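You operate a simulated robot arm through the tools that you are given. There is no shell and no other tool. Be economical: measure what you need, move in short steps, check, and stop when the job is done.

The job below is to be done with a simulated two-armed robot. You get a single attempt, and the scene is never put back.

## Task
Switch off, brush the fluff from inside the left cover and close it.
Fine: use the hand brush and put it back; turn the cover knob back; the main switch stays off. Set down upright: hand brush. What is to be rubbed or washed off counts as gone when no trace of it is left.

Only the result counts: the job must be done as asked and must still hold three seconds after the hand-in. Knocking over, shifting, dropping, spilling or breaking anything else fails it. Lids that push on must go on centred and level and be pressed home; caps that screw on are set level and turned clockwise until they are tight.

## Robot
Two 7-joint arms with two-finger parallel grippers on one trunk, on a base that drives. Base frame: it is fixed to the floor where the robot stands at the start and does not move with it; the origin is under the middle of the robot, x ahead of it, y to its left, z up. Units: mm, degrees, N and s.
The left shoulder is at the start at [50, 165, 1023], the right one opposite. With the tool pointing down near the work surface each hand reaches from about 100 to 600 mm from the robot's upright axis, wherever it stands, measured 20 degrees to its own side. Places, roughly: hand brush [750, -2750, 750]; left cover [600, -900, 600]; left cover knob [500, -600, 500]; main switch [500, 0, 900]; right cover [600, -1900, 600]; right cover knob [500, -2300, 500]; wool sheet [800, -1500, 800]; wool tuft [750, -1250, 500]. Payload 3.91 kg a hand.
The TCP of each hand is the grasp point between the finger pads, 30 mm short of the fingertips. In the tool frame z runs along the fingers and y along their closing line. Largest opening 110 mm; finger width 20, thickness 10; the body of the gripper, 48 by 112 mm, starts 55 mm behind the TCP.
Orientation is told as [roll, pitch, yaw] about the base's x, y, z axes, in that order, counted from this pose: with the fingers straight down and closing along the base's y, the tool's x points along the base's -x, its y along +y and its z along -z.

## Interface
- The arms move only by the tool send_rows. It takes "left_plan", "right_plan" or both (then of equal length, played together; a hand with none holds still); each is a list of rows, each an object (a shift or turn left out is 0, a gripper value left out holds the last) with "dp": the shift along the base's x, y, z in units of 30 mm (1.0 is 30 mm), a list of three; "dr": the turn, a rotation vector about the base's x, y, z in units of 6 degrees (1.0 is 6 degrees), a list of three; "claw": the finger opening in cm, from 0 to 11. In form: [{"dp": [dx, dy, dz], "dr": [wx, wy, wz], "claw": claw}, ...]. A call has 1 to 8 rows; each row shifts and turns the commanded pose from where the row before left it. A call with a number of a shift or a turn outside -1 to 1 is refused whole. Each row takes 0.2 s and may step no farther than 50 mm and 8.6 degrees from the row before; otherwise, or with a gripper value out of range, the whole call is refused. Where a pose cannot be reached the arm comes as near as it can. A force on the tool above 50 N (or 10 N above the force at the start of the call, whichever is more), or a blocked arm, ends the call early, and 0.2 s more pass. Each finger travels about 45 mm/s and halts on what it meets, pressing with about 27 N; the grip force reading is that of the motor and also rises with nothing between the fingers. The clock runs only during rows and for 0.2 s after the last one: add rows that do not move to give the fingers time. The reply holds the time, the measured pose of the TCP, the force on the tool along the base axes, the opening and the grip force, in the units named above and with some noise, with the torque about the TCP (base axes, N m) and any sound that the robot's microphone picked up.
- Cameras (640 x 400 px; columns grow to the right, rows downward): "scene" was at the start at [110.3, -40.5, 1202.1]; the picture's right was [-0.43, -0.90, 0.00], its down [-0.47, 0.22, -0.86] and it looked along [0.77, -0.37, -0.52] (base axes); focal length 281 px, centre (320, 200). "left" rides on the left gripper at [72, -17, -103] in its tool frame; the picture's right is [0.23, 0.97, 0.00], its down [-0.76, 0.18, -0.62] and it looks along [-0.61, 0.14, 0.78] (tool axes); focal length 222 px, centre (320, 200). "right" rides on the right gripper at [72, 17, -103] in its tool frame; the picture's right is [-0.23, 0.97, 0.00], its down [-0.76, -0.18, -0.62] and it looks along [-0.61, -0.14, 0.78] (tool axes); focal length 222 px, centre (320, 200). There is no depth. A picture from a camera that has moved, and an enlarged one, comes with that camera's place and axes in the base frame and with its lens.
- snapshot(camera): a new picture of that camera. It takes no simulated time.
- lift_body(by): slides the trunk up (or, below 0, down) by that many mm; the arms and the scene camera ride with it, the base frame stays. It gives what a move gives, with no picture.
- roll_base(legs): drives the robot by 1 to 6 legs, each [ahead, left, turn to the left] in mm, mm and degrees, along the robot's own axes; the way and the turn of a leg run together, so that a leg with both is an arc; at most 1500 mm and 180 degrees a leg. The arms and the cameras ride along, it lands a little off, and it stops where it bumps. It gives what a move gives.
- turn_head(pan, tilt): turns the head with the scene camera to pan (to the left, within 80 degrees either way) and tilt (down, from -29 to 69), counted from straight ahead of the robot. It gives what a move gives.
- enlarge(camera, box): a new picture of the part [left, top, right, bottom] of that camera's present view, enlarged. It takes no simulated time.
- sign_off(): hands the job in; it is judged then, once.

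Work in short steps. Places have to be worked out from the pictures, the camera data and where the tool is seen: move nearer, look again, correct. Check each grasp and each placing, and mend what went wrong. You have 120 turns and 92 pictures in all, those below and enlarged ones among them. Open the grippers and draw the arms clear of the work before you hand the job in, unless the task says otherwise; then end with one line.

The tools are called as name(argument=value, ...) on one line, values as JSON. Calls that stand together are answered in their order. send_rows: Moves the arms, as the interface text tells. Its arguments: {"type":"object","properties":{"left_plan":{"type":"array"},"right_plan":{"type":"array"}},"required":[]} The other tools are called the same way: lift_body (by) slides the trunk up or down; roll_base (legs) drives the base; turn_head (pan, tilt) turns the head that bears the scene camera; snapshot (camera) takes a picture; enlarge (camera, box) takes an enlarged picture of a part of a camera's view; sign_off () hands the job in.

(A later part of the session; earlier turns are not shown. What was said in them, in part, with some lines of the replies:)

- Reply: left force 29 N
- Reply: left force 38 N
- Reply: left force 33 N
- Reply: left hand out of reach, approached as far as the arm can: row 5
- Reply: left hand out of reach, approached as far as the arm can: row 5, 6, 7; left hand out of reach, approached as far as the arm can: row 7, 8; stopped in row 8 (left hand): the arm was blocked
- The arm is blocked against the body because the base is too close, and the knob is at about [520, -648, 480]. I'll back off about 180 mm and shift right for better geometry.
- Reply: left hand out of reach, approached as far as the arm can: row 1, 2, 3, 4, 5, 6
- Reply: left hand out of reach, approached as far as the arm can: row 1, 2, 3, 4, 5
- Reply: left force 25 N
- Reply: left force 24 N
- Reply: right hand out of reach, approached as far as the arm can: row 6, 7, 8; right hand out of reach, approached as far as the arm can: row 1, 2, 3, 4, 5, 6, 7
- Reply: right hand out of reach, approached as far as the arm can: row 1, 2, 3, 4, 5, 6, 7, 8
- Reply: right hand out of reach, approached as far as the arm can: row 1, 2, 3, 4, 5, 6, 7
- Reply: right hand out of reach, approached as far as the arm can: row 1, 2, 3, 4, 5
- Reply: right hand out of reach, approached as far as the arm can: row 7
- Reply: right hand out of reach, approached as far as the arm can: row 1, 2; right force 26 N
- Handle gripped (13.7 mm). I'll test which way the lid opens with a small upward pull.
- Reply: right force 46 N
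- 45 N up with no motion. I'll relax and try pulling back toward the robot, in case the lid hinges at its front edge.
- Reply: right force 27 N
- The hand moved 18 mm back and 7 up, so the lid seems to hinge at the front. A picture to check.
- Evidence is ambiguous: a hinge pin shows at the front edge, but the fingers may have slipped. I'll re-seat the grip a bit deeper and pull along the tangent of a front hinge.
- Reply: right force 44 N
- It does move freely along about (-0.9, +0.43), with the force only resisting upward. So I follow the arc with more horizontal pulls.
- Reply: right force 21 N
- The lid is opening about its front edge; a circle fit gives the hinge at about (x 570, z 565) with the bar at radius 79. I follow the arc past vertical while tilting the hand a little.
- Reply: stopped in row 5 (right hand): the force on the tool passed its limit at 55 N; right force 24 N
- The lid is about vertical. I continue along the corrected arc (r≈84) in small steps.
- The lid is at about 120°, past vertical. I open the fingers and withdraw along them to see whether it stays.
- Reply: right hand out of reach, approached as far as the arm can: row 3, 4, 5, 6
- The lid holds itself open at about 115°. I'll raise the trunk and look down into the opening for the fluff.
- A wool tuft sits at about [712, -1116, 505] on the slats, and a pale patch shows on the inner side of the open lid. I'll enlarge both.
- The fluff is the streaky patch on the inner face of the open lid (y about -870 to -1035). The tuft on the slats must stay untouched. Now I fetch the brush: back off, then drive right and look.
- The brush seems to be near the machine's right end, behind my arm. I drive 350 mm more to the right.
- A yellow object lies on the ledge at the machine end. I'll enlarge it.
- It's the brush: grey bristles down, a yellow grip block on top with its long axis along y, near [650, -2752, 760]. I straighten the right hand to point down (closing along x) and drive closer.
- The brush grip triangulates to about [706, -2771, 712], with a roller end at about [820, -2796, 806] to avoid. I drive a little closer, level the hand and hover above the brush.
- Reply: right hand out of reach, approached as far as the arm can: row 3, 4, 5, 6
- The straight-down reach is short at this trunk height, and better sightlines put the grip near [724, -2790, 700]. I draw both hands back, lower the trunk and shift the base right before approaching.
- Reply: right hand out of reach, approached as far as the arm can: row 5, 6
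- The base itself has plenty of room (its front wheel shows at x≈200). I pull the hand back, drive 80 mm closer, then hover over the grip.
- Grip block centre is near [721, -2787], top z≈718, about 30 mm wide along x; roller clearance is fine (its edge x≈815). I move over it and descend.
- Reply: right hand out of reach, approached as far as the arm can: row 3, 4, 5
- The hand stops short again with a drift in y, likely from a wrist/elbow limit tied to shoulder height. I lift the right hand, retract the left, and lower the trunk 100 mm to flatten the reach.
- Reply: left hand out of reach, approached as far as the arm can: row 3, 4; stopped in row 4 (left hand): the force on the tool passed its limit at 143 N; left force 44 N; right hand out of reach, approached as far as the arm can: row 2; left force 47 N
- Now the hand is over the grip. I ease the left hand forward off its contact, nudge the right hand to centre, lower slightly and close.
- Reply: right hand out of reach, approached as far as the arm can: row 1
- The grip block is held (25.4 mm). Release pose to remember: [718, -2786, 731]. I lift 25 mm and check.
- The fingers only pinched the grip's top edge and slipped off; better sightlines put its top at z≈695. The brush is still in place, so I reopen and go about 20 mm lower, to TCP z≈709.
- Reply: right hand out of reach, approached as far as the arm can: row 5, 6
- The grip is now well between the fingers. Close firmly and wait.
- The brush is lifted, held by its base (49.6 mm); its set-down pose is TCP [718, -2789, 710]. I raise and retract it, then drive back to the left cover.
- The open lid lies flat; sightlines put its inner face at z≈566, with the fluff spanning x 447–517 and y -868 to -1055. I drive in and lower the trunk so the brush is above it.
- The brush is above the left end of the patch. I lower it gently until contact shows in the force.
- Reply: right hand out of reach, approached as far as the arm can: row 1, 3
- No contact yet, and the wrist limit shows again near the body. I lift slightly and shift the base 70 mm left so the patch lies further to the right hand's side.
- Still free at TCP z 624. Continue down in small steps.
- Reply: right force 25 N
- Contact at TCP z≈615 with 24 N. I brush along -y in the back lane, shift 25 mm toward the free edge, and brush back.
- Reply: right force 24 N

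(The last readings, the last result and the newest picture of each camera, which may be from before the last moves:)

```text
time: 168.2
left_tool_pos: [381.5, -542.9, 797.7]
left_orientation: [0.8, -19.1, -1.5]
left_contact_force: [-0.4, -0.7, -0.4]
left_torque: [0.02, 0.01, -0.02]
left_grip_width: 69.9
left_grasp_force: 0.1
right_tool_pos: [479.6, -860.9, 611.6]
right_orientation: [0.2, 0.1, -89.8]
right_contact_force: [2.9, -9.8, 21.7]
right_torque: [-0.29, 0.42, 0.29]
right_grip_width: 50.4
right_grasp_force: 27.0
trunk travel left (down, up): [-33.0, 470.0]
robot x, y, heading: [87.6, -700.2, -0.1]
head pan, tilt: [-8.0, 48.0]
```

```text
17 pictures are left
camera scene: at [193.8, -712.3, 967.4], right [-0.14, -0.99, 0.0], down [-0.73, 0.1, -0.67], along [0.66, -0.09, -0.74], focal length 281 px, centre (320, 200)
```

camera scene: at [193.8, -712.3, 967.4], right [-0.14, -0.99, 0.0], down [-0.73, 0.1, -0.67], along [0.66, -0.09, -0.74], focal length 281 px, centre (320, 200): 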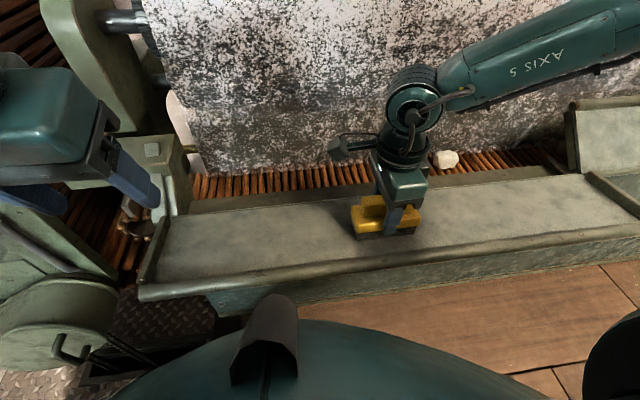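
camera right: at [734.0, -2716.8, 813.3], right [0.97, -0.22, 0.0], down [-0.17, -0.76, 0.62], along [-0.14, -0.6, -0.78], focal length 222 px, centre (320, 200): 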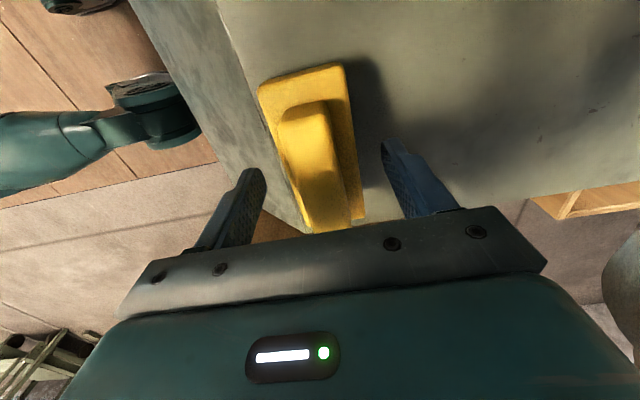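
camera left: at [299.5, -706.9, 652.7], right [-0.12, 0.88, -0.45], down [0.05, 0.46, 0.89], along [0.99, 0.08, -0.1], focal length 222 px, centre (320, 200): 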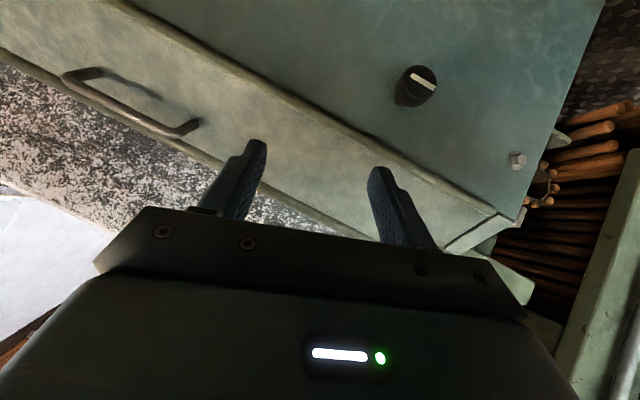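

The patch looks gone; for certainty I brush the front lane too, and then a return lane in between.

send_rows(right_plan=[{"dp": [-0.75, 0, 0]}, {"dp": [0, -0.9, 0]}, {"dp": [0, -0.9, 0]}, {"dp": [0, -0.9, 0]}, {"dp": [0, -0.9, 0]}, {"dp": [0, -0.9, 0]}, {"dp": [0, -0.9, 0]}, {"dp": [0, -0.9, 0]}])

send_rows(right_plan=[{"dp": [0.9, 0, 0]}, {"dp": [0.9, 0, 0.02]}, {"dp": [0.4, 0.4, 0]}, {"dp": [0, 0.9, 0]}, {"dp": [0, 0.9, 0]}, {"dp": [0, 0.9, 0]}, {"dp": [0, 0.9, 0]}, {"dp": [0, 0.9, 0]}])

send_rows(right_plan=[{"dp": [0, 0.9, 0]}, {"dp": [0, 0, 1]}, {"dp": [0, 0, 1]}, {"dp": [0, 0, 1]}, {"dp": [0, 0, 1]}, {"dp": [0, 0, 1]}])

enlarge(camera="scene", box=[280, 140, 560, 290])

snapshot(camera="right")

```text
time: 170.1
left_tool_pos: [381.1, -543.8, 796.9]
left_orientation: [0.7, -19.1, -1.4]
left_contact_force: [-0.5, 0.4, 0.7]
left_torque: [0.0, 0.0, 0.01]
left_grip_width: 69.6
left_grasp_force: 0.0
right_tool_pos: [456.7, -1052.7, 611.2]
right_orientation: [-0.1, 0.1, -89.6]
right_contact_force: [-0.1, 1.0, 1.4]
right_torque: [0.16, 0.05, -0.03]
right_grip_width: 49.4
right_grasp_force: 27.7
trunk travel left (down, up): [-33.0, 470.0]
robot x, y, heading: [88.2, -699.7, 0.1]
head pan, tilt: [-8.0, 48.0]
```

```text
time: 171.8
left_tool_pos: [380.9, -542.0, 798.0]
left_orientation: [0.7, -19.0, -1.4]
left_contact_force: [-0.3, -0.1, -0.2]
left_torque: [0.0, 0.0, -0.04]
left_grip_width: 70.1
left_grasp_force: 0.1
right_tool_pos: [523.8, -903.0, 610.8]
right_orientation: [-0.1, 0.1, -89.7]
right_contact_force: [-0.3, -0.5, -1.6]
right_torque: [0.02, 0.0, 0.01]
right_grip_width: 49.4
right_grasp_force: 27.1
trunk travel left (down, up): [-33.0, 470.0]
robot x, y, heading: [86.4, -701.5, -0.1]
head pan, tilt: [-8.0, 48.0]
```

```text
time: 173.2
left_tool_pos: [380.0, -543.3, 798.4]
left_orientation: [0.7, -18.9, -1.3]
left_contact_force: [-0.3, 0.5, -0.4]
left_torque: [0.01, -0.01, -0.02]
left_grip_width: 70.1
left_grasp_force: 0.1
right_tool_pos: [521.5, -877.0, 762.6]
right_orientation: [0.1, 0.1, -89.6]
right_contact_force: [1.2, 0.3, -1.5]
right_torque: [0.03, -0.01, 0.01]
right_grip_width: 49.3
right_grasp_force: 27.0
trunk travel left (down, up): [-33.0, 470.0]
robot x, y, heading: [88.4, -697.5, -0.1]
head pan, tilt: [-8.0, 48.0]
```

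```text
2.29 times, centred on (420, 215) of scene
camera zoom: at [194.7, -712.3, 967.2], right [-0.14, -0.99, 0.0], down [-0.74, 0.1, -0.67], along [0.66, -0.09, -0.74], focal length 642 px, centre (91, 166)
```

zoom: 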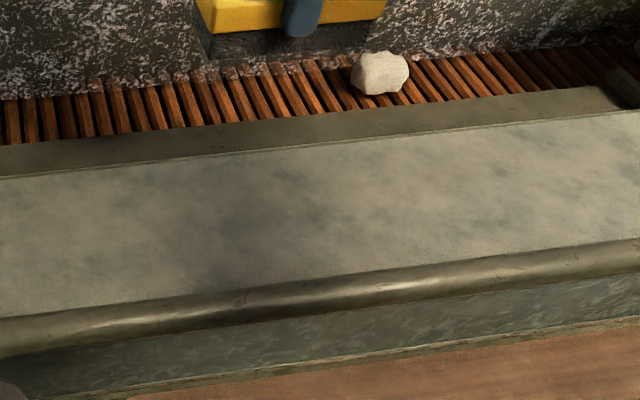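

```text
15 pictures are left
camera right: at [538.6, -804.3, 863.9], right [0.98, -0.22, 0.0], down [-0.17, -0.76, 0.62], along [-0.14, -0.61, -0.78], focal length 222 px, centre (320, 200)
```

right: 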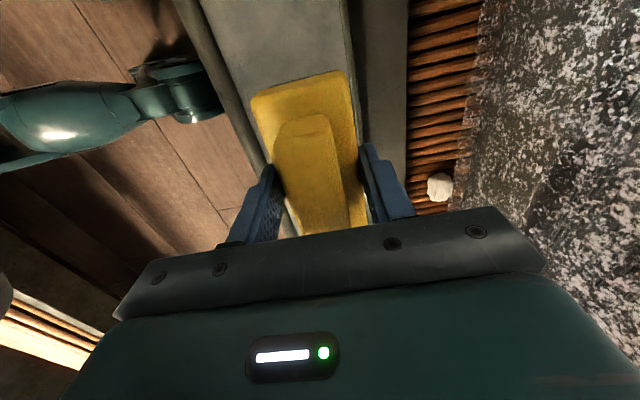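

The lid looks clean. One closer look at the patch's right end, where contact was lighter.

enlarge(camera="scene", box=[340, 180, 520, 260])

```text
3.56 times, centred on (430, 220) of scene
camera zoom: at [194.7, -712.3, 967.2], right [-0.14, -0.99, 0.0], down [-0.74, 0.1, -0.67], along [0.66, -0.09, -0.74], focal length 998 px, centre (-71, 129)
```

zoom: 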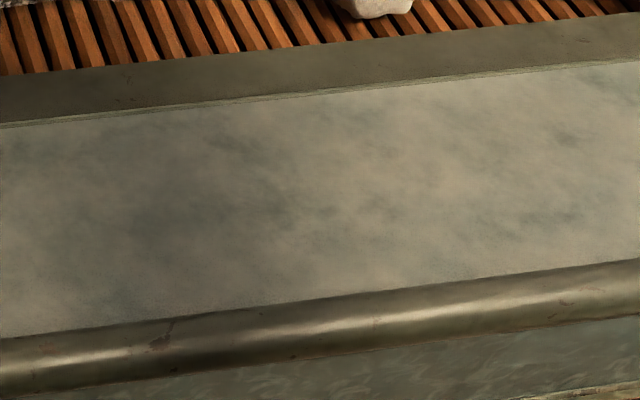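

The inner face is clean. Next I close the lid with the left hand hooking under its free edge. First I move the brush hand clear of the lid's sweep, back the base off, and bring the left hand down in front of the free edge (x≈410) at y≈-760.

send_rows(right_plan=[{"dp": [-0.6, -0.6, 0.8]}, {"dp": [-0.8, -0.8, 0.6]}, {"dp": [-0.8, -0.8, 0.4]}, {"dp": [-0.8, -0.6, 0.2]}, {"dp": [-0.6, -0.4, 0]}])

roll_base(legs=[[-120, 0, 0]])

send_rows(left_plan=[{"dp": [0.4, -0.8, 0], "dr": [0, -1, 0]}, {"dp": [0.4, -0.9, -0.4], "dr": [0, -1, 0]}, {"dp": [0.4, -0.9, -0.6], "dr": [0, -1, 0]}, {"dp": [0.4, -0.9, -0.8], "dr": [0, -1, 0]}, {"dp": [0.4, -0.9, -0.9], "dr": [0, -1, 0]}, {"dp": [0.4, -0.9, -0.9]}, {"dp": [0.2, -0.9, -0.9]}, {"dp": [0, -0.8, -0.9]}])

snapshot(camera="scene")

```text
time: 174.4
left_tool_pos: [381.3, -543.1, 798.3]
left_orientation: [0.7, -19.0, -1.5]
left_contact_force: [0.2, 0.1, 0.6]
left_torque: [-0.01, 0.01, -0.03]
left_grip_width: 69.9
left_grasp_force: 0.1
right_tool_pos: [414.3, -973.9, 821.4]
right_orientation: [-0.1, 0.0, -89.7]
right_contact_force: [-0.1, 0.0, -2.1]
right_torque: [0.0, -0.01, 0.02]
right_grip_width: 49.5
right_grasp_force: 26.8
trunk travel left (down, up): [-33.0, 470.0]
robot x, y, heading: [84.6, -701.3, -0.3]
head pan, tilt: [-8.0, 48.0]
```

```text
time: 175.7
left_tool_pos: [263.5, -542.6, 797.8]
left_orientation: [0.6, -19.0, -1.4]
left_contact_force: [0.0, 0.0, -0.4]
left_torque: [0.03, -0.03, 0.0]
left_grip_width: 70.1
left_grasp_force: 0.0
right_tool_pos: [295.5, -974.6, 821.7]
right_orientation: [0.0, 0.1, -89.8]
right_contact_force: [0.1, -0.1, -2.1]
right_torque: [-0.03, 0.03, 0.0]
right_grip_width: 49.5
right_grasp_force: 26.5
trunk travel left (down, up): [-33.0, 470.0]
robot x, y, heading: [-32.4, -698.5, -0.1]
head pan, tilt: [-8.0, 48.0]
```

```text
time: 177.5
left_tool_pos: [339.9, -753.3, 636.6]
left_orientation: [1.8, -49.0, -2.0]
left_contact_force: [-0.7, -0.2, -1.2]
left_torque: [0.0, -0.05, -0.02]
left_grip_width: 70.0
left_grasp_force: 0.1
right_tool_pos: [296.6, -974.7, 822.0]
right_orientation: [0.1, 0.1, -89.6]
right_contact_force: [-0.5, 0.6, -1.1]
right_torque: [-0.01, -0.04, 0.0]
right_grip_width: 49.4
right_grasp_force: 27.6
trunk travel left (down, up): [-33.0, 470.0]
robot x, y, heading: [-30.1, -698.4, -0.0]
head pan, tilt: [-8.0, 48.0]
```

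```text
13 pictures are left
camera scene: at [76.7, -712.1, 967.2], right [-0.14, -0.99, 0.0], down [-0.74, 0.11, -0.67], along [0.66, -0.09, -0.74], focal length 281 px, centre (320, 200)
```

scene: 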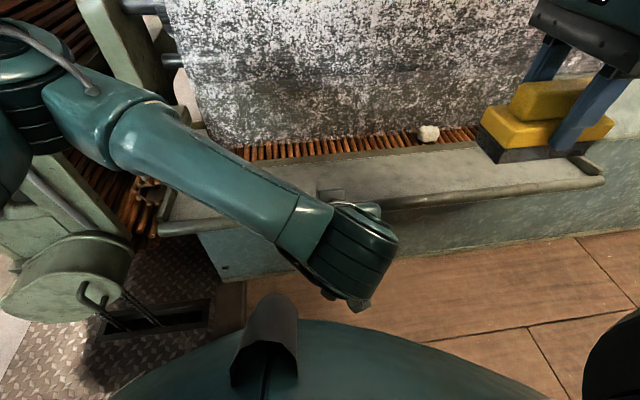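

The hand is clear in front of the free edge. I lower it to z≈525, then advance the fingertips under the rod.

send_rows(left_plan=[{"dp": [0, 0, -0.9], "claw": 7}, {"dp": [0, 0, -0.9]}, {"dp": [0, 0, -0.9]}, {"dp": [0, 0, -0.9]}])

send_rows(left_plan=[{"dp": [0.8, 0, 0]}, {"dp": [0.8, 0, 0]}, {"dp": [0.8, 0, 0]}])

snapshot(camera="left")

```text
time: 178.5
left_tool_pos: [340.0, -754.2, 527.5]
left_orientation: [1.6, -48.9, -2.0]
left_contact_force: [-0.4, -0.7, 0.1]
left_torque: [-0.01, -0.06, 0.0]
left_grip_width: 69.9
left_grasp_force: 0.2
right_tool_pos: [296.1, -974.7, 821.9]
right_orientation: [0.1, 0.1, -89.7]
right_contact_force: [-0.8, 0.0, -1.0]
right_torque: [0.01, 0.0, 0.0]
right_grip_width: 49.4
right_grasp_force: 27.3
trunk travel left (down, up): [-33.0, 470.0]
robot x, y, heading: [-32.3, -700.5, -0.2]
head pan, tilt: [-8.0, 48.0]
```

```text
time: 179.3
left_tool_pos: [407.4, -754.6, 524.5]
left_orientation: [1.6, -48.2, -2.2]
left_contact_force: [-25.7, 0.4, -9.4]
left_torque: [-0.46, -0.64, 1.26]
left_grip_width: 70.2
left_grasp_force: 0.6
right_tool_pos: [295.6, -973.4, 822.3]
right_orientation: [0.0, 0.2, -89.7]
right_contact_force: [0.2, -0.5, -1.7]
right_torque: [-0.01, -0.03, -0.02]
right_grip_width: 49.5
right_grasp_force: 26.8
trunk travel left (down, up): [-33.0, 470.0]
robot x, y, heading: [-27.8, -695.9, -0.3]
head pan, tilt: [-8.0, 48.0]
```

```text
12 pictures are left
camera left: at [281.7, -771.3, 537.8], right [-0.13, 0.98, -0.15], down [0.04, 0.16, 0.99], along [0.99, 0.13, -0.07], focal length 222 px, centre (320, 200)
```

left: 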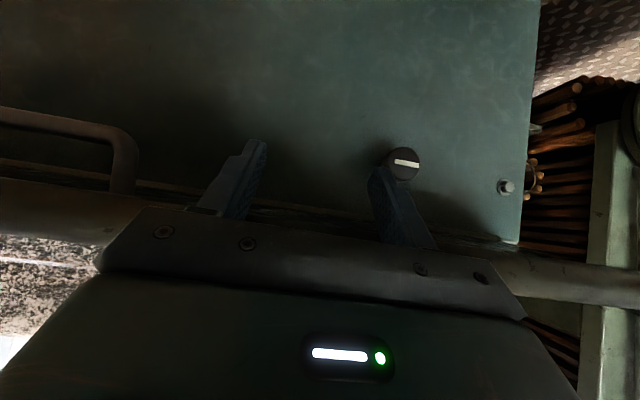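

The hand now touches the rod with the fingertips under the lid. I ease back slightly and lift along the arc.

send_rows(left_plan=[{"dp": [-0.15, 0, 0.3]}, {"dp": [0, 0, 0.5]}, {"dp": [0.05, 0, 0.5]}, {"dp": [0.1, 0, 0.5]}])

snapshot(camera="scene")

```text
time: 180.3
left_tool_pos: [413.7, -753.1, 581.9]
left_orientation: [1.8, -48.9, -2.2]
left_contact_force: [-1.4, 0.4, -9.1]
left_torque: [-0.41, 0.0, 0.08]
left_grip_width: 69.8
left_grasp_force: 0.1
right_tool_pos: [297.6, -974.2, 821.6]
right_orientation: [0.0, 0.1, -89.6]
right_contact_force: [-0.2, 0.3, -0.6]
right_torque: [0.01, -0.03, 0.01]
right_grip_width: 49.4
right_grasp_force: 27.3
trunk travel left (down, up): [-33.0, 470.0]
robot x, y, heading: [-27.7, -698.4, 0.0]
head pan, tilt: [-8.0, 48.0]
```

```text
11 pictures are left
camera scene: at [77.1, -712.2, 967.2], right [-0.14, -0.99, 0.0], down [-0.74, 0.11, -0.67], along [0.66, -0.09, -0.74], focal length 281 px, centre (320, 200)
```

scene: 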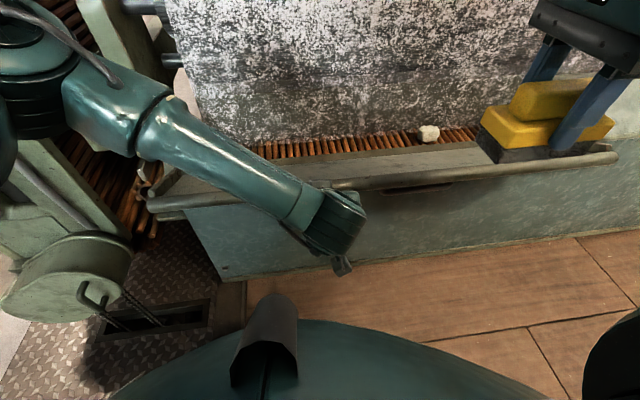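

The lid rises with only 9 N. I continue along the arc toward vertical.

send_rows(left_plan=[{"dp": [0.23, 0, 0.55]}, {"dp": [0.23, 0, 0.55]}, {"dp": [0.42, 0, 0.55]}, {"dp": [0.42, 0, 0.55]}, {"dp": [0.55, 0, 0.42]}, {"dp": [0.55, 0, 0.42]}])

snapshot(camera="scene")

```text
time: 181.7
left_tool_pos: [482.7, -753.8, 673.8]
left_orientation: [1.8, -49.2, -2.1]
left_contact_force: [-3.6, 0.2, -2.1]
left_torque: [-0.08, 0.1, 0.13]
left_grip_width: 70.1
left_grasp_force: 0.8
right_tool_pos: [296.1, -974.0, 822.3]
right_orientation: [0.0, 0.1, -89.7]
right_contact_force: [-0.2, -0.1, -0.1]
right_torque: [-0.01, -0.01, -0.02]
right_grip_width: 49.3
right_grasp_force: 26.7
trunk travel left (down, up): [-33.0, 470.0]
robot x, y, heading: [-31.6, -697.8, -0.3]
head pan, tilt: [-8.0, 48.0]
```

```text
10 pictures are left
camera scene: at [76.6, -712.2, 967.4], right [-0.14, -0.99, 0.0], down [-0.74, 0.11, -0.67], along [0.66, -0.09, -0.74], focal length 281 px, centre (320, 200)
```

scene: 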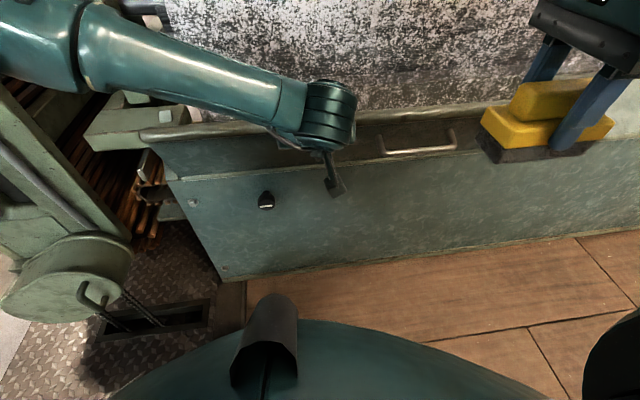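

It works well. Continue forward over the vertical.

send_rows(left_plan=[{"dp": [0.63, 0, 0.27]}, {"dp": [0.63, 0, 0.2]}, {"dp": [0.68, 0, 0.05]}, {"dp": [0.68, 0, 0]}, {"dp": [0.68, 0, -0.05]}, {"dp": [0.6, 0, -0.1]}])

snapshot(camera="scene")

```text
time: 183.1
left_tool_pos: [602.4, -753.9, 683.0]
left_orientation: [1.8, -49.0, -2.2]
left_contact_force: [0.3, -0.1, 0.0]
left_torque: [0.0, 0.02, 0.03]
left_grip_width: 70.0
left_grasp_force: 0.0
right_tool_pos: [296.7, -974.1, 822.5]
right_orientation: [0.0, 0.1, -89.7]
right_contact_force: [-0.4, 0.2, -2.0]
right_torque: [0.01, 0.02, 0.0]
right_grip_width: 49.3
right_grasp_force: 27.0
trunk travel left (down, up): [-33.0, 470.0]
robot x, y, heading: [-33.1, -700.2, -0.1]
head pan, tilt: [-8.0, 48.0]
```

```text
9 pictures are left
camera scene: at [76.7, -712.2, 967.2], right [-0.14, -0.99, 0.0], down [-0.74, 0.11, -0.67], along [0.66, -0.09, -0.74], focal length 281 px, centre (320, 200)
```

scene: 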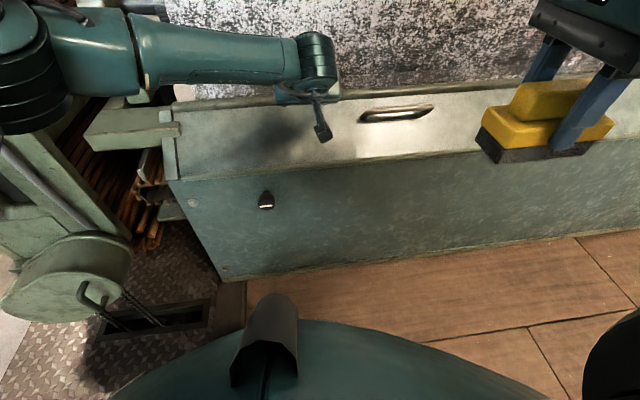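

The lid has fallen shut. I press it home lightly with the fingertips.

send_rows(left_plan=[{"dp": [0, 0, -0.6]}, {"dp": [0, 0, -0.6]}, {"dp": [0, 0, -0.3]}, {"dp": [0, 0, -0.2]}])

```text
time: 184.1
left_tool_pos: [602.3, -753.0, 632.9]
left_orientation: [1.8, -49.0, -2.0]
left_contact_force: [-0.3, -0.1, 0.7]
left_torque: [0.02, 0.04, 0.04]
left_grip_width: 70.0
left_grasp_force: 0.0
right_tool_pos: [297.6, -973.9, 821.7]
right_orientation: [0.0, 0.1, -89.8]
right_contact_force: [0.0, -0.7, -1.5]
right_torque: [-0.01, -0.02, 0.02]
right_grip_width: 49.3
right_grasp_force: 27.4
trunk travel left (down, up): [-33.0, 470.0]
robot x, y, heading: [-31.4, -695.1, 0.1]
head pan, tilt: [-8.0, 48.0]
```

send_rows(left_plan=[{"dp": [0, 0, -0.3]}, {"dp": [0, 0, -0.3]}, {"dp": [0, 0, -0.2]}, {"dp": [0, 0, -0.2]}])

```text
time: 185.1
left_tool_pos: [601.1, -755.4, 613.6]
left_orientation: [1.5, -49.7, -2.1]
left_contact_force: [-21.8, 4.8, 37.6]
left_torque: [-0.48, 0.02, -0.79]
left_grip_width: 67.1
left_grasp_force: 0.2
right_tool_pos: [292.7, -974.1, 824.1]
right_orientation: [0.3, 0.0, -89.7]
right_contact_force: [0.5, -0.3, -1.1]
right_torque: [0.02, 0.03, 0.01]
right_grip_width: 49.4
right_grasp_force: 26.9
trunk travel left (down, up): [-33.0, 470.0]
robot x, y, heading: [-30.3, -699.3, -0.4]
head pan, tilt: [-8.0, 48.0]
```

The lid is pressed home and firm. Now to turn the knob back: I lift the hand, pre-roll it, and return the base to the pose used before for the knob.

send_rows(left_plan=[{"dp": [0, 0, 0.9]}, {"dp": [-0.6, 0.5, 0.5]}, {"dp": [-0.9, 0.8, 0]}, {"dp": [-0.9, 0.8, 0], "dr": [-1, 0, 0]}, {"dp": [-0.4, 0.8, 0], "dr": [-1, 0, 0]}, {"dp": [0, 0.2, 0], "dr": [-1, 0, 0]}])

roll_base(legs=[[-91, -33, 0]])

send_rows(left_plan=[{"dp": [0, 0.5, -0.5], "dr": [-1, 0, 0]}, {"dp": [0, 0.5, -0.5], "dr": [-1, 0, 0]}, {"dp": [0, 0.5, -0.5], "dr": [-1, 0, 0]}, {"dp": [0, 0.5, -0.5], "dr": [-1, 0, 0]}, {"dp": [0, 0.5, -0.5], "dr": [-1, 0, 0]}, {"dp": [0, 0.5, -0.5], "dr": [-1, 0, 0]}, {"dp": [0, 0.5, -0.5], "dr": [-1, 0, 0]}, {"dp": [0, 0.5, -0.5], "dr": [-1, 0, 0]}])

send_rows(left_plan=[{"dp": [0, 0, -0.5], "dr": [-1, 0, 0]}, {"dp": [0, 0, -0.5], "dr": [-1, 0, 0]}, {"dp": [0, 0, -0.4], "dr": [-1, 0, 0]}, {"dp": [0, 0, -0.3], "dr": [-1, 0, 0]}])

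snapshot(camera="left")

```text
time: 186.5
left_tool_pos: [518.7, -659.4, 645.9]
left_orientation: [-25.1, -46.5, 17.9]
left_contact_force: [-0.3, 0.0, 0.7]
left_torque: [-0.02, -0.01, 0.0]
left_grip_width: 69.7
left_grasp_force: 0.0
right_tool_pos: [295.8, -974.4, 820.8]
right_orientation: [0.0, 0.1, -89.6]
right_contact_force: [0.3, -0.1, -2.0]
right_torque: [-0.02, -0.01, 0.03]
right_grip_width: 49.5
right_grasp_force: 26.7
trunk travel left (down, up): [-33.0, 470.0]
robot x, y, heading: [-30.4, -698.8, -0.2]
head pan, tilt: [-8.0, 48.0]
```

```text
time: 187.6
left_tool_pos: [429.4, -690.9, 645.0]
left_orientation: [-24.9, -46.6, 17.8]
left_contact_force: [-0.5, 0.8, -0.6]
left_torque: [-0.02, 0.0, -0.02]
left_grip_width: 70.3
left_grasp_force: 0.1
right_tool_pos: [207.8, -1006.6, 821.9]
right_orientation: [0.1, 0.1, -89.7]
right_contact_force: [0.4, -0.3, -2.0]
right_torque: [-0.02, -0.01, -0.01]
right_grip_width: 49.6
right_grasp_force: 26.8
trunk travel left (down, up): [-33.0, 470.0]
robot x, y, heading: [-122.5, -731.8, 0.1]
head pan, tilt: [-8.0, 48.0]
```

```text
time: 189.4
left_tool_pos: [428.6, -572.2, 524.8]
left_orientation: [-73.5, -19.2, 46.1]
left_contact_force: [-0.2, -0.7, 0.6]
left_torque: [0.0, -0.01, 0.02]
left_grip_width: 69.9
left_grasp_force: 0.1
right_tool_pos: [207.4, -1006.8, 821.9]
right_orientation: [0.0, 0.1, -89.7]
right_contact_force: [-0.6, -0.5, -1.3]
right_torque: [-0.02, 0.02, 0.01]
right_grip_width: 49.3
right_grasp_force: 26.9
trunk travel left (down, up): [-33.0, 470.0]
robot x, y, heading: [-118.4, -729.6, -0.2]
head pan, tilt: [-8.0, 48.0]
```

```text
time: 190.4
left_tool_pos: [430.4, -571.1, 475.5]
left_orientation: [-89.8, -1.3, 49.0]
left_contact_force: [-0.2, 0.4, -0.5]
left_torque: [0.0, -0.03, 0.0]
left_grip_width: 69.8
left_grasp_force: 0.1
right_tool_pos: [206.7, -1006.7, 821.3]
right_orientation: [0.0, 0.1, -89.6]
right_contact_force: [0.4, -0.8, -1.0]
right_torque: [0.03, 0.01, -0.03]
right_grip_width: 49.3
right_grasp_force: 27.0
trunk travel left (down, up): [-33.0, 470.0]
robot x, y, heading: [-120.9, -732.6, -0.1]
head pan, tilt: [-8.0, 48.0]
```

```text
8 pictures are left
camera left: at [303.9, -559.4, 490.2], right [-0.14, -0.15, -0.98], down [0.03, 0.99, -0.16], along [0.99, -0.05, -0.13], focal length 222 px, centre (320, 200)
```

left: 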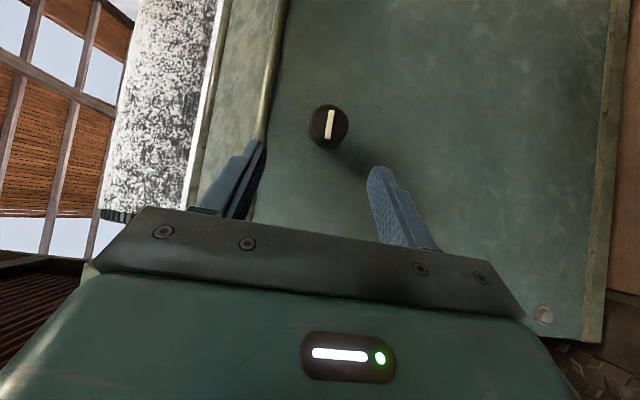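

Aligned: I return to the earlier knob grip pose [516, -628, 463.5] along the finger axis and close.

send_rows(left_plan=[{"dp": [0.7, -0.3, -0.2]}, {"dp": [0.67, -0.27, -0.2]}, {"dp": [0.5, -0.45, 0]}, {"dp": [0.5, -0.45, 0]}, {"dp": [0.48, -0.43, 0]}])

send_rows(left_plan=[{"claw": 2.5}, {"claw": 2.5}, {"claw": 2.5}, {"claw": 2.5}])

snapshot(camera="left")

```text
time: 191.6
left_tool_pos: [515.8, -628.2, 462.1]
left_orientation: [-89.7, -1.4, 49.0]
left_contact_force: [0.0, 0.0, 0.8]
left_torque: [-0.01, 0.02, 0.02]
left_grip_width: 69.9
left_grasp_force: 0.0
right_tool_pos: [205.8, -1007.4, 821.9]
right_orientation: [-0.1, 0.1, -89.7]
right_contact_force: [-0.1, -0.3, -0.5]
right_torque: [0.04, 0.02, 0.0]
right_grip_width: 49.5
right_grasp_force: 26.8
trunk travel left (down, up): [-33.0, 470.0]
robot x, y, heading: [-117.6, -732.7, -0.1]
head pan, tilt: [-8.0, 48.0]
```

```text
time: 192.6
left_tool_pos: [514.0, -628.4, 465.4]
left_orientation: [-90.1, -1.5, 49.0]
left_contact_force: [-1.5, 1.8, 10.8]
left_torque: [-0.2, -0.33, -0.32]
left_grip_width: 41.6
left_grasp_force: 44.7
right_tool_pos: [205.8, -1006.9, 821.0]
right_orientation: [0.1, 0.1, -89.6]
right_contact_force: [0.1, 0.3, -1.0]
right_torque: [-0.02, 0.03, -0.03]
right_grip_width: 49.3
right_grasp_force: 26.7
trunk travel left (down, up): [-33.0, 470.0]
robot x, y, heading: [-121.4, -734.4, -0.1]
head pan, tilt: [-8.0, 48.0]
```

```text
7 pictures are left
camera left: at [389.7, -617.9, 479.0], right [-0.13, -0.15, -0.98], down [0.03, 0.99, -0.16], along [0.99, -0.05, -0.13], focal length 222 px, centre (320, 200)
```

left: 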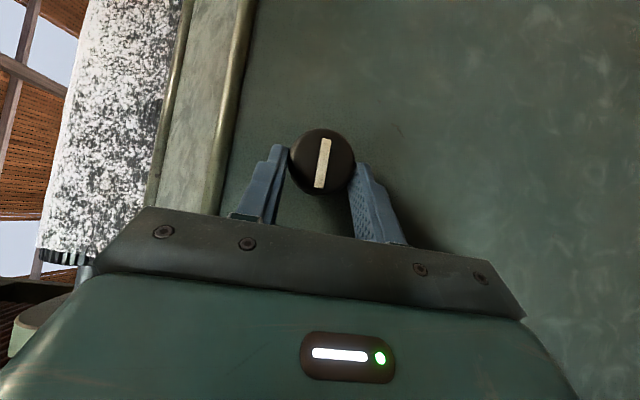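

Gripped. Now I reverse the turn by 90°.

send_rows(left_plan=[{"dp": [0, -0.004, 0.077], "dr": [1, 0, 0]}, {"dp": [0, -0.012, 0.076], "dr": [1, 0, 0]}, {"dp": [0, -0.02, 0.074], "dr": [1, 0, 0]}, {"dp": [0, -0.028, 0.072], "dr": [1, 0, 0]}, {"dp": [0, -0.035, 0.068], "dr": [1, 0, 0]}, {"dp": [0, -0.042, 0.064], "dr": [1, 0, 0]}, {"dp": [0, -0.048, 0.06], "dr": [1, 0, 0]}])

send_rows(left_plan=[{"dp": [0, -0.054, 0.055], "dr": [1, 0, 0]}, {"dp": [0, -0.06, 0.048], "dr": [1, 0, 0]}, {"dp": [0, -0.064, 0.042], "dr": [1, 0, 0]}, {"dp": [0, -0.068, 0.035], "dr": [1, 0, 0]}, {"dp": [0, -0.072, 0.027], "dr": [1, 0, 0]}, {"dp": [0, -0.074, 0.02], "dr": [1, 0, 0]}, {"dp": [0, -0.076, 0.012], "dr": [1, 0, 0]}, {"dp": [0, -0.077, 0.004], "dr": [1, 0, 0]}])

send_rows(left_plan=[{"claw": 7}, {"claw": 7}, {"dp": [-0.8, 0, 0.4]}, {"dp": [-0.8, 0, 0.4]}, {"dp": [-0.8, 0, 0.4]}])

snapshot(camera="left")

```text
time: 194.2
left_tool_pos: [516.9, -634.4, 477.4]
left_orientation: [-58.9, -31.6, 39.7]
left_contact_force: [19.6, -3.2, 2.8]
left_torque: [-0.11, -0.21, 0.01]
left_grip_width: 41.6
left_grasp_force: 45.0
right_tool_pos: [205.4, -1006.9, 821.3]
right_orientation: [0.0, 0.1, -89.8]
right_contact_force: [0.3, 0.1, -1.6]
right_torque: [0.02, -0.01, 0.0]
right_grip_width: 49.2
right_grasp_force: 26.9
trunk travel left (down, up): [-33.0, 470.0]
robot x, y, heading: [-120.8, -730.0, 0.2]
head pan, tilt: [-8.0, 48.0]
```

```text
time: 196.0
left_tool_pos: [516.0, -648.9, 483.8]
left_orientation: [2.1, -48.9, -1.9]
left_contact_force: [15.1, 11.4, 0.3]
left_torque: [-0.23, -0.35, 0.38]
left_grip_width: 41.2
left_grasp_force: 45.4
right_tool_pos: [207.1, -1005.5, 821.4]
right_orientation: [0.0, 0.1, -89.7]
right_contact_force: [0.4, 0.6, -1.6]
right_torque: [0.01, -0.04, 0.01]
right_grip_width: 49.1
right_grasp_force: 26.8
trunk travel left (down, up): [-33.0, 470.0]
robot x, y, heading: [-122.2, -734.0, -0.1]
head pan, tilt: [-8.0, 48.0]
```

```text
time: 197.2
left_tool_pos: [441.7, -652.0, 517.9]
left_orientation: [1.8, -48.9, -2.1]
left_contact_force: [-0.2, 0.2, -0.4]
left_torque: [-0.01, -0.01, -0.05]
left_grip_width: 70.0
left_grasp_force: 0.1
right_tool_pos: [205.7, -1007.0, 822.1]
right_orientation: [0.0, 0.1, -89.7]
right_contact_force: [-0.2, 0.7, -0.8]
right_torque: [-0.01, -0.03, 0.02]
right_grip_width: 49.5
right_grasp_force: 27.3
trunk travel left (down, up): [-33.0, 470.0]
robot x, y, heading: [-120.3, -731.5, -0.3]
head pan, tilt: [-8.0, 48.0]
```

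```text
6 pictures are left
camera left: at [316.2, -668.3, 531.5], right [-0.14, 0.98, -0.15], down [0.03, 0.16, 0.99], along [0.99, 0.13, -0.05], focal length 222 px, centre (320, 200)
```

left: 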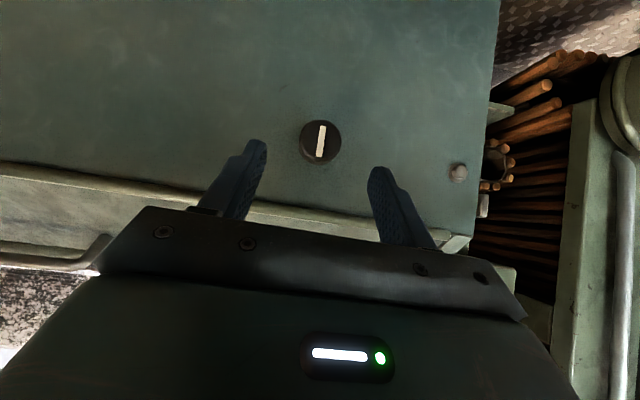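

The knob mark is vertical again, as at the start. I raise and fold the left hand, then drive back to the brush ledge.

send_rows(left_plan=[{"dp": [-0.7, 0.2, 0.8]}, {"dp": [-0.7, 0.2, 1], "dr": [0, 1, 0]}, {"dp": [-0.7, 0.2, 1], "dr": [0, 1, 0]}, {"dp": [-0.7, 0.2, 1], "dr": [0, 1, 0]}, {"dp": [-0.7, 0.2, 1], "dr": [0, 1, 0]}, {"dp": [-0.7, 0.2, 1], "dr": [0, 1, 0]}, {"dp": [-0.5, 0.2, 1]}, {"dp": [-0.4, 0.2, 1]}])

roll_base(legs=[[0, -1450, 0], [0, -450, 0]])

lift_body(by=40)

```text
time: 199.0
left_tool_pos: [290.0, -602.7, 754.3]
left_orientation: [0.7, -19.0, -1.6]
left_contact_force: [0.9, 0.2, -0.5]
left_torque: [-0.02, -0.01, 0.0]
left_grip_width: 69.8
left_grasp_force: 0.0
right_tool_pos: [205.8, -1006.1, 821.3]
right_orientation: [-0.1, 0.0, -89.7]
right_contact_force: [-1.0, 0.3, -1.1]
right_torque: [0.0, -0.01, 0.0]
right_grip_width: 49.3
right_grasp_force: 26.6
trunk travel left (down, up): [-33.0, 470.0]
robot x, y, heading: [-122.9, -734.9, 0.1]
head pan, tilt: [-8.0, 48.0]
```

```text
time: 216.2
left_tool_pos: [297.7, -2534.0, 755.0]
left_orientation: [0.7, -19.0, -1.2]
left_contact_force: [0.0, -0.5, 0.4]
left_torque: [-0.04, -0.01, -0.04]
left_grip_width: 70.0
left_grasp_force: 0.0
right_tool_pos: [215.9, -2937.6, 821.9]
right_orientation: [0.0, 0.1, -89.3]
right_contact_force: [-0.4, 0.0, -1.1]
right_torque: [0.01, -0.02, 0.03]
right_grip_width: 49.4
right_grasp_force: 26.9
trunk travel left (down, up): [-33.0, 470.0]
robot x, y, heading: [-112.8, -2664.8, 0.3]
head pan, tilt: [-8.0, 48.0]
```

```text
time: 217.1
left_tool_pos: [297.0, -2534.8, 794.6]
left_orientation: [0.8, -18.9, -1.2]
left_contact_force: [-0.8, 0.3, 0.6]
left_torque: [-0.03, 0.02, 0.01]
left_grip_width: 70.2
left_grasp_force: 0.1
right_tool_pos: [215.2, -2937.5, 861.7]
right_orientation: [0.0, 0.1, -89.6]
right_contact_force: [0.0, 0.0, -0.3]
right_torque: [0.03, 0.05, 0.0]
right_grip_width: 49.4
right_grasp_force: 26.9
trunk travel left (down, up): [-73.0, 430.0]
robot x, y, heading: [-113.0, -2665.2, 0.0]
head pan, tilt: [-8.0, 48.0]
```

I draw the left hand back 110 mm, then drive forward into the earlier placing position, slightly further left for wrist room.

send_rows(left_plan=[{"dp": [-0.9, 0, 0.4]}, {"dp": [-0.9, 0, 0.4]}, {"dp": [-0.9, 0, 0.4]}, {"dp": [-0.8, 0, 0.4]}])

roll_base(legs=[[342, 50, 0]])

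```text
time: 218.1
left_tool_pos: [192.2, -2534.9, 841.3]
left_orientation: [0.7, -19.0, -1.2]
left_contact_force: [0.2, 1.1, -1.6]
left_torque: [0.04, -0.02, 0.0]
left_grip_width: 70.0
left_grasp_force: 0.1
right_tool_pos: [215.9, -2937.6, 862.2]
right_orientation: [0.0, 0.1, -89.5]
right_contact_force: [0.2, -1.0, -1.3]
right_torque: [-0.01, 0.01, -0.01]
right_grip_width: 49.5
right_grasp_force: 27.0
trunk travel left (down, up): [-73.0, 430.0]
robot x, y, heading: [-109.3, -2663.1, -0.0]
head pan, tilt: [-8.0, 48.0]
```

```text
time: 220.3
left_tool_pos: [538.3, -2483.5, 841.2]
left_orientation: [0.7, -19.0, -0.9]
left_contact_force: [-0.6, -0.4, -0.1]
left_torque: [0.01, 0.0, -0.01]
left_grip_width: 70.0
left_grasp_force: 0.1
right_tool_pos: [561.2, -2885.6, 861.4]
right_orientation: [-0.1, 0.1, -89.2]
right_contact_force: [0.0, -0.2, -1.7]
right_torque: [0.03, 0.01, -0.01]
right_grip_width: 49.4
right_grasp_force: 26.7
trunk travel left (down, up): [-73.0, 430.0]
robot x, y, heading: [234.7, -2615.8, 0.2]
head pan, tilt: [-8.0, 48.0]
```

I approach via the same path reversed: to [590, -2789, 836], then above the set-down spot.

send_rows(right_plan=[{"dp": [0.25, 0.8, -0.2]}, {"dp": [0.25, 0.8, -0.2]}, {"dp": [0.25, 0.8, -0.2]}, {"dp": [0.2, 0.8, -0.25]}, {"dp": [0.9, 0, -0.3]}, {"dp": [0.9, 0, -0.4]}, {"dp": [0.9, 0, -0.5]}, {"dp": [0.9, 0, -0.5]}])

send_rows(right_plan=[{"dp": [0.6, 0, -0.5]}, {"dp": [0, 0, 0]}])

turn_head(pan=0, tilt=38)

snapshot(camera="scene")

```text
time: 222.1
left_tool_pos: [538.4, -2483.2, 842.5]
left_orientation: [0.7, -19.1, -1.0]
left_contact_force: [-0.6, 0.0, -0.4]
left_torque: [-0.02, -0.03, -0.01]
left_grip_width: 70.0
left_grasp_force: 0.1
right_tool_pos: [698.1, -2790.6, 785.6]
right_orientation: [-0.1, 0.2, -89.3]
right_contact_force: [0.5, 0.2, -0.9]
right_torque: [0.01, 0.01, 0.05]
right_grip_width: 49.3
right_grasp_force: 27.5
trunk travel left (down, up): [-73.0, 430.0]
robot x, y, heading: [230.1, -2613.7, 0.3]
head pan, tilt: [-8.0, 48.0]
```

```text
time: 222.7
left_tool_pos: [537.8, -2483.3, 841.6]
left_orientation: [0.7, -18.9, -0.9]
left_contact_force: [-0.6, 0.2, -0.5]
left_torque: [-0.04, 0.0, -0.04]
left_grip_width: 69.9
left_grasp_force: 0.1
right_tool_pos: [715.3, -2791.3, 771.4]
right_orientation: [0.1, 0.1, -89.3]
right_contact_force: [0.8, 0.2, -0.4]
right_torque: [0.0, 0.01, 0.0]
right_grip_width: 49.0
right_grasp_force: 26.9
trunk travel left (down, up): [-73.0, 430.0]
robot x, y, heading: [232.9, -2615.5, 0.6]
head pan, tilt: [-8.0, 48.0]
```

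```text
time: 223.5
left_tool_pos: [537.9, -2483.4, 841.1]
left_orientation: [0.8, -19.0, -0.9]
left_contact_force: [0.6, 0.3, -1.0]
left_torque: [0.02, -0.01, -0.02]
left_grip_width: 70.0
left_grasp_force: 0.0
right_tool_pos: [714.0, -2791.0, 771.7]
right_orientation: [0.0, 0.1, -89.2]
right_contact_force: [-0.3, 0.6, -1.3]
right_torque: [-0.02, 0.02, -0.02]
right_grip_width: 49.6
right_grasp_force: 27.3
trunk travel left (down, up): [-73.0, 430.0]
robot x, y, heading: [235.1, -2616.1, 0.4]
head pan, tilt: [0.0, 38.0]
```

```text
5 pictures are left
camera scene: at [347.7, -2615.2, 1021.6], right [0.01, -1.0, 0.0], down [-0.62, 0.0, -0.79], along [0.79, 0.0, -0.62], focal length 281 px, centre (320, 200)
```

scene: 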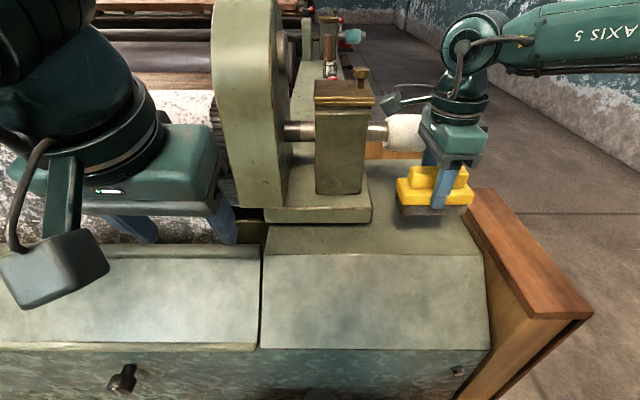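

The brush is level above its spot. I lower it to near contact and then in small steps.

send_rows(right_plan=[{"dp": [0.12, 0.05, -0.6]}, {"dp": [0, 0, -0.6]}, {"dp": [0, 0, -0.5]}, {"dp": [0, 0, -0.2]}, {"dp": [0, 0, -0.1]}, {"dp": [0, 0, 0]}])

```text
time: 224.9
left_tool_pos: [537.8, -2482.8, 841.2]
left_orientation: [0.7, -19.0, -1.0]
left_contact_force: [0.2, 0.9, -1.4]
left_torque: [-0.01, 0.01, 0.01]
left_grip_width: 70.1
left_grasp_force: 0.1
right_tool_pos: [719.2, -2789.7, 710.3]
right_orientation: [0.0, 0.1, -89.3]
right_contact_force: [-0.3, 0.0, -1.5]
right_torque: [-0.01, -0.01, 0.01]
right_grip_width: 49.5
right_grasp_force: 26.6
trunk travel left (down, up): [-73.0, 430.0]
robot x, y, heading: [231.7, -2613.4, 0.4]
head pan, tilt: [0.0, 38.0]
```

At the original height with no contact yet, so I step down until the bristles bear.

send_rows(right_plan=[{"dp": [0, 0, -0.05]}, {"dp": [0, 0, -0.05]}, {"dp": [0, 0, 0]}])

```text
time: 225.7
left_tool_pos: [536.7, -2484.0, 841.9]
left_orientation: [0.7, -19.1, -0.9]
left_contact_force: [-0.1, -0.5, -0.8]
left_torque: [0.01, 0.01, 0.0]
left_grip_width: 70.1
left_grasp_force: 0.0
right_tool_pos: [719.9, -2788.5, 707.8]
right_orientation: [0.1, 0.1, -89.3]
right_contact_force: [-0.4, -0.7, -1.7]
right_torque: [0.01, -0.03, 0.01]
right_grip_width: 49.6
right_grasp_force: 27.2
trunk travel left (down, up): [-73.0, 430.0]
robot x, y, heading: [231.9, -2612.0, 0.0]
head pan, tilt: [0.0, 38.0]
```

send_rows(right_plan=[{"dp": [0, 0, -0.06]}, {"dp": [0, 0, -0.06]}, {"dp": [0, 0, -0.06]}, {"dp": [0, 0, 0]}])

```text
time: 226.7
left_tool_pos: [538.8, -2482.5, 841.5]
left_orientation: [0.7, -19.0, -1.0]
left_contact_force: [0.4, -0.8, 0.7]
left_torque: [-0.03, 0.02, 0.02]
left_grip_width: 69.8
left_grasp_force: 0.0
right_tool_pos: [719.2, -2787.6, 700.9]
right_orientation: [0.0, 0.1, -89.3]
right_contact_force: [0.3, -0.3, -1.4]
right_torque: [-0.02, 0.01, 0.01]
right_grip_width: 49.4
right_grasp_force: 26.9
trunk travel left (down, up): [-73.0, 430.0]
robot x, y, heading: [233.0, -2612.3, 0.2]
head pan, tilt: [0.0, 38.0]
```

Still free, so the brush slid up a little in the grip while brushing. A look at the gap.

enlarge(camera="scene", box=[370, 130, 510, 250])

```text
3.33 times, centred on (440, 190) of scene
camera zoom: at [347.7, -2615.1, 1021.6], right [0.01, -1.0, 0.0], down [-0.62, 0.0, -0.79], along [0.79, 0.0, -0.62], focal length 936 px, centre (-80, 233)
```

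zoom: 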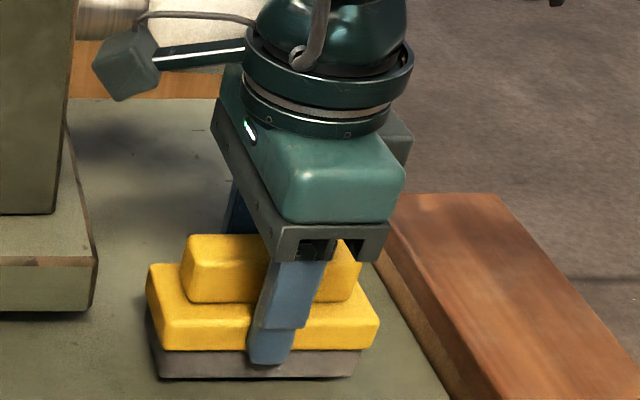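

Nearly down; the fingertips still clear the ledge. Continue in 1.5 mm steps.

send_rows(right_plan=[{"dp": [0, 0, -0.05]}, {"dp": [0, 0, -0.05]}, {"dp": [0, 0, 0]}])

```text
time: 227.5
left_tool_pos: [537.8, -2483.6, 842.3]
left_orientation: [0.7, -19.0, -0.9]
left_contact_force: [-0.8, 1.0, 0.1]
left_torque: [-0.03, 0.04, 0.0]
left_grip_width: 70.0
left_grasp_force: 0.0
right_tool_pos: [718.9, -2788.8, 697.3]
right_orientation: [-0.1, 0.1, -89.3]
right_contact_force: [-0.3, 0.1, -0.1]
right_torque: [0.0, -0.01, -0.02]
right_grip_width: 49.8
right_grasp_force: 26.9
trunk travel left (down, up): [-73.0, 430.0]
robot x, y, heading: [229.5, -2612.6, 0.4]
head pan, tilt: [0.0, 38.0]
```

send_rows(right_plan=[{"dp": [0, 0, -0.05]}, {"dp": [0, 0, 0]}])

```text
time: 228.1
left_tool_pos: [538.0, -2483.5, 841.5]
left_orientation: [0.7, -19.0, -1.1]
left_contact_force: [0.8, 0.2, -0.5]
left_torque: [0.0, 0.01, -0.01]
left_grip_width: 70.0
left_grasp_force: 0.1
right_tool_pos: [718.4, -2788.3, 697.3]
right_orientation: [0.1, 0.1, -89.3]
right_contact_force: [0.1, 0.0, -0.4]
right_torque: [0.0, -0.02, 0.0]
right_grip_width: 49.4
right_grasp_force: 26.6
trunk travel left (down, up): [-73.0, 430.0]
robot x, y, heading: [231.9, -2612.7, 0.5]
head pan, tilt: [0.0, 38.0]
```

send_rows(right_plan=[{"dp": [0, 0, -0.05]}, {"dp": [0, 0, -0.05]}, {"dp": [0, 0, 0]}])

```text
time: 228.9
left_tool_pos: [538.9, -2483.8, 842.6]
left_orientation: [0.7, -19.0, -0.9]
left_contact_force: [0.3, -1.0, 0.0]
left_torque: [0.0, -0.02, 0.0]
left_grip_width: 70.1
left_grasp_force: 0.1
right_tool_pos: [719.1, -2789.2, 694.2]
right_orientation: [0.0, 0.1, -89.3]
right_contact_force: [0.7, 0.1, -1.9]
right_torque: [-0.06, -0.02, -0.03]
right_grip_width: 49.4
right_grasp_force: 27.0
trunk travel left (down, up): [-73.0, 430.0]
robot x, y, heading: [230.3, -2613.6, 0.2]
head pan, tilt: [0.0, 38.0]
```

Still not bearing; continue.

send_rows(right_plan=[{"dp": [0, 0, -0.05]}, {"dp": [0, 0, -0.05]}, {"dp": [0, 0, -0.05]}, {"dp": [0, 0, 0]}])

```text
time: 229.9
left_tool_pos: [536.6, -2482.8, 841.8]
left_orientation: [0.7, -19.1, -0.9]
left_contact_force: [0.6, 0.3, -1.1]
left_torque: [-0.01, -0.02, -0.01]
left_grip_width: 70.0
left_grasp_force: 0.0
right_tool_pos: [719.6, -2789.6, 693.3]
right_orientation: [0.3, 0.3, -89.3]
right_contact_force: [-3.8, -3.0, 22.3]
right_torque: [0.08, 0.29, 0.02]
right_grip_width: 49.2
right_grasp_force: 26.7
trunk travel left (down, up): [-73.0, 430.0]
robot x, y, heading: [232.2, -2613.5, 0.3]
head pan, tilt: [0.0, 38.0]
```

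Contact (22 N). I relax the push, open the fingers and rise straight up.

send_rows(right_plan=[{"dp": [0, 0, 0.08]}, {"claw": 7}, {"claw": 7}, {"claw": 8}, {"dp": [0, 0, 0.6]}, {"dp": [0, 0, 0.8]}, {"dp": [0, 0, 0.8]}])

send_rows(right_plan=[{"dp": [-0.7, 0, 0.7]}, {"dp": [-0.9, 0, 0.5]}, {"dp": [-0.9, 0, 0.5]}, {"dp": [-0.9, 0, 0.3]}])

snapshot(camera="scene")

```text
time: 231.5
left_tool_pos: [536.9, -2483.3, 842.5]
left_orientation: [0.6, -18.9, -1.0]
left_contact_force: [-0.8, -0.2, -0.6]
left_torque: [-0.01, -0.02, -0.02]
left_grip_width: 69.9
left_grasp_force: 0.0
right_tool_pos: [720.2, -2788.0, 759.5]
right_orientation: [0.1, 0.0, -89.3]
right_contact_force: [-0.4, 0.0, 0.1]
right_torque: [0.03, 0.01, 0.0]
right_grip_width: 80.2
right_grasp_force: 0.0
trunk travel left (down, up): [-73.0, 430.0]
robot x, y, heading: [233.0, -2617.8, 0.5]
head pan, tilt: [0.0, 38.0]
```

```text
time: 232.5
left_tool_pos: [537.3, -2483.2, 842.1]
left_orientation: [0.7, -18.9, -1.0]
left_contact_force: [-0.7, 0.1, -0.1]
left_torque: [-0.03, -0.03, -0.01]
left_grip_width: 70.1
left_grasp_force: 0.2
right_tool_pos: [616.4, -2789.0, 819.6]
right_orientation: [-0.1, 0.1, -89.3]
right_contact_force: [-0.7, 0.8, 0.7]
right_torque: [0.03, 0.01, 0.01]
right_grip_width: 80.0
right_grasp_force: 0.0
trunk travel left (down, up): [-73.0, 430.0]
robot x, y, heading: [231.4, -2615.0, 0.4]
head pan, tilt: [0.0, 38.0]
```

```text
3 pictures are left
camera scene: at [347.7, -2615.1, 1021.6], right [0.01, -1.0, 0.0], down [-0.62, 0.0, -0.79], along [0.79, 0.0, -0.62], focal length 281 px, centre (320, 200)
```

scene: 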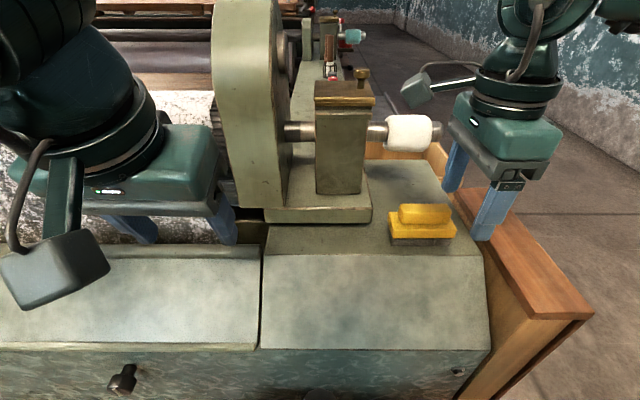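

The brush stands upright in its place. I back the robot away and take a last look toward the left cover and switch.

roll_base(legs=[[-330, 0, 0], [0, 1400, 0]])

turn_head(pan=40, tilt=22)

snapshot(camera="scene")

```text
time: 246.7
left_tool_pos: [183.4, -1079.1, 842.1]
left_orientation: [0.7, -19.0, 0.3]
left_contact_force: [-0.4, 0.0, -0.7]
left_torque: [0.01, -0.01, -0.02]
left_grip_width: 69.8
left_grasp_force: 0.0
right_tool_pos: [268.6, -1383.7, 818.9]
right_orientation: [0.0, 0.0, -88.1]
right_contact_force: [0.1, 0.0, -0.1]
right_torque: [0.01, 0.01, -0.01]
right_grip_width: 80.0
right_grasp_force: 0.2
trunk travel left (down, up): [-73.0, 430.0]
robot x, y, heading: [-118.5, -1216.1, 1.7]
head pan, tilt: [0.0, 38.0]
```

```text
time: 247.8
left_tool_pos: [182.3, -1079.5, 842.2]
left_orientation: [0.7, -19.1, 0.3]
left_contact_force: [-0.4, 0.5, -0.1]
left_torque: [0.02, 0.0, 0.03]
left_grip_width: 70.1
left_grasp_force: 0.0
right_tool_pos: [269.5, -1383.5, 818.1]
right_orientation: [0.0, 0.1, -88.0]
right_contact_force: [0.4, -0.3, -0.6]
right_torque: [0.0, 0.03, -0.03]
right_grip_width: 80.0
right_grasp_force: 0.1
trunk travel left (down, up): [-73.0, 430.0]
robot x, y, heading: [-119.3, -1213.9, 1.5]
head pan, tilt: [40.0, 22.0]
```

```text
2 pictures are left
camera scene: at [-20.9, -1156.6, 1046.8], right [0.66, -0.75, 0.0], down [-0.28, -0.25, -0.93], along [0.69, 0.62, -0.37], focal length 281 px, centre (320, 200)
```

scene: 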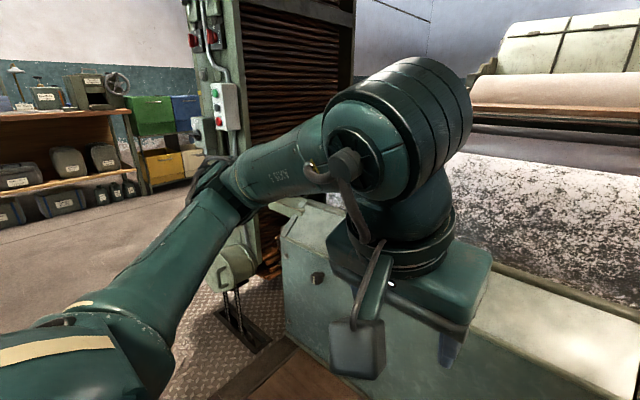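

enlarge(camera="scene", box=[180, 80, 260, 160])

```text
5.00 times, centred on (220, 120) of scene
camera zoom: at [-20.9, -1156.6, 1046.8], right [0.66, -0.75, 0.0], down [-0.28, -0.25, -0.93], along [0.69, 0.62, -0.37], focal length 1404 px, centre (820, 600)
```

zoom: 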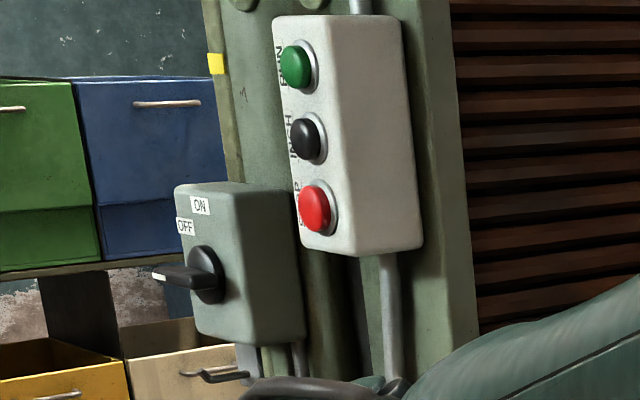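

The main switch handle is horizontal at OFF and the left cover is shut, with the brush back in place and both hands clear. Handing in.

sign_off()

```text
The job is handed in.
```

The job is handed in: the main switch is off, the fluff is brushed off the inside of the left cover, the cover is closed and pressed down, its knob is turned back, and the hand brush stands upright within a few mm of where it was.
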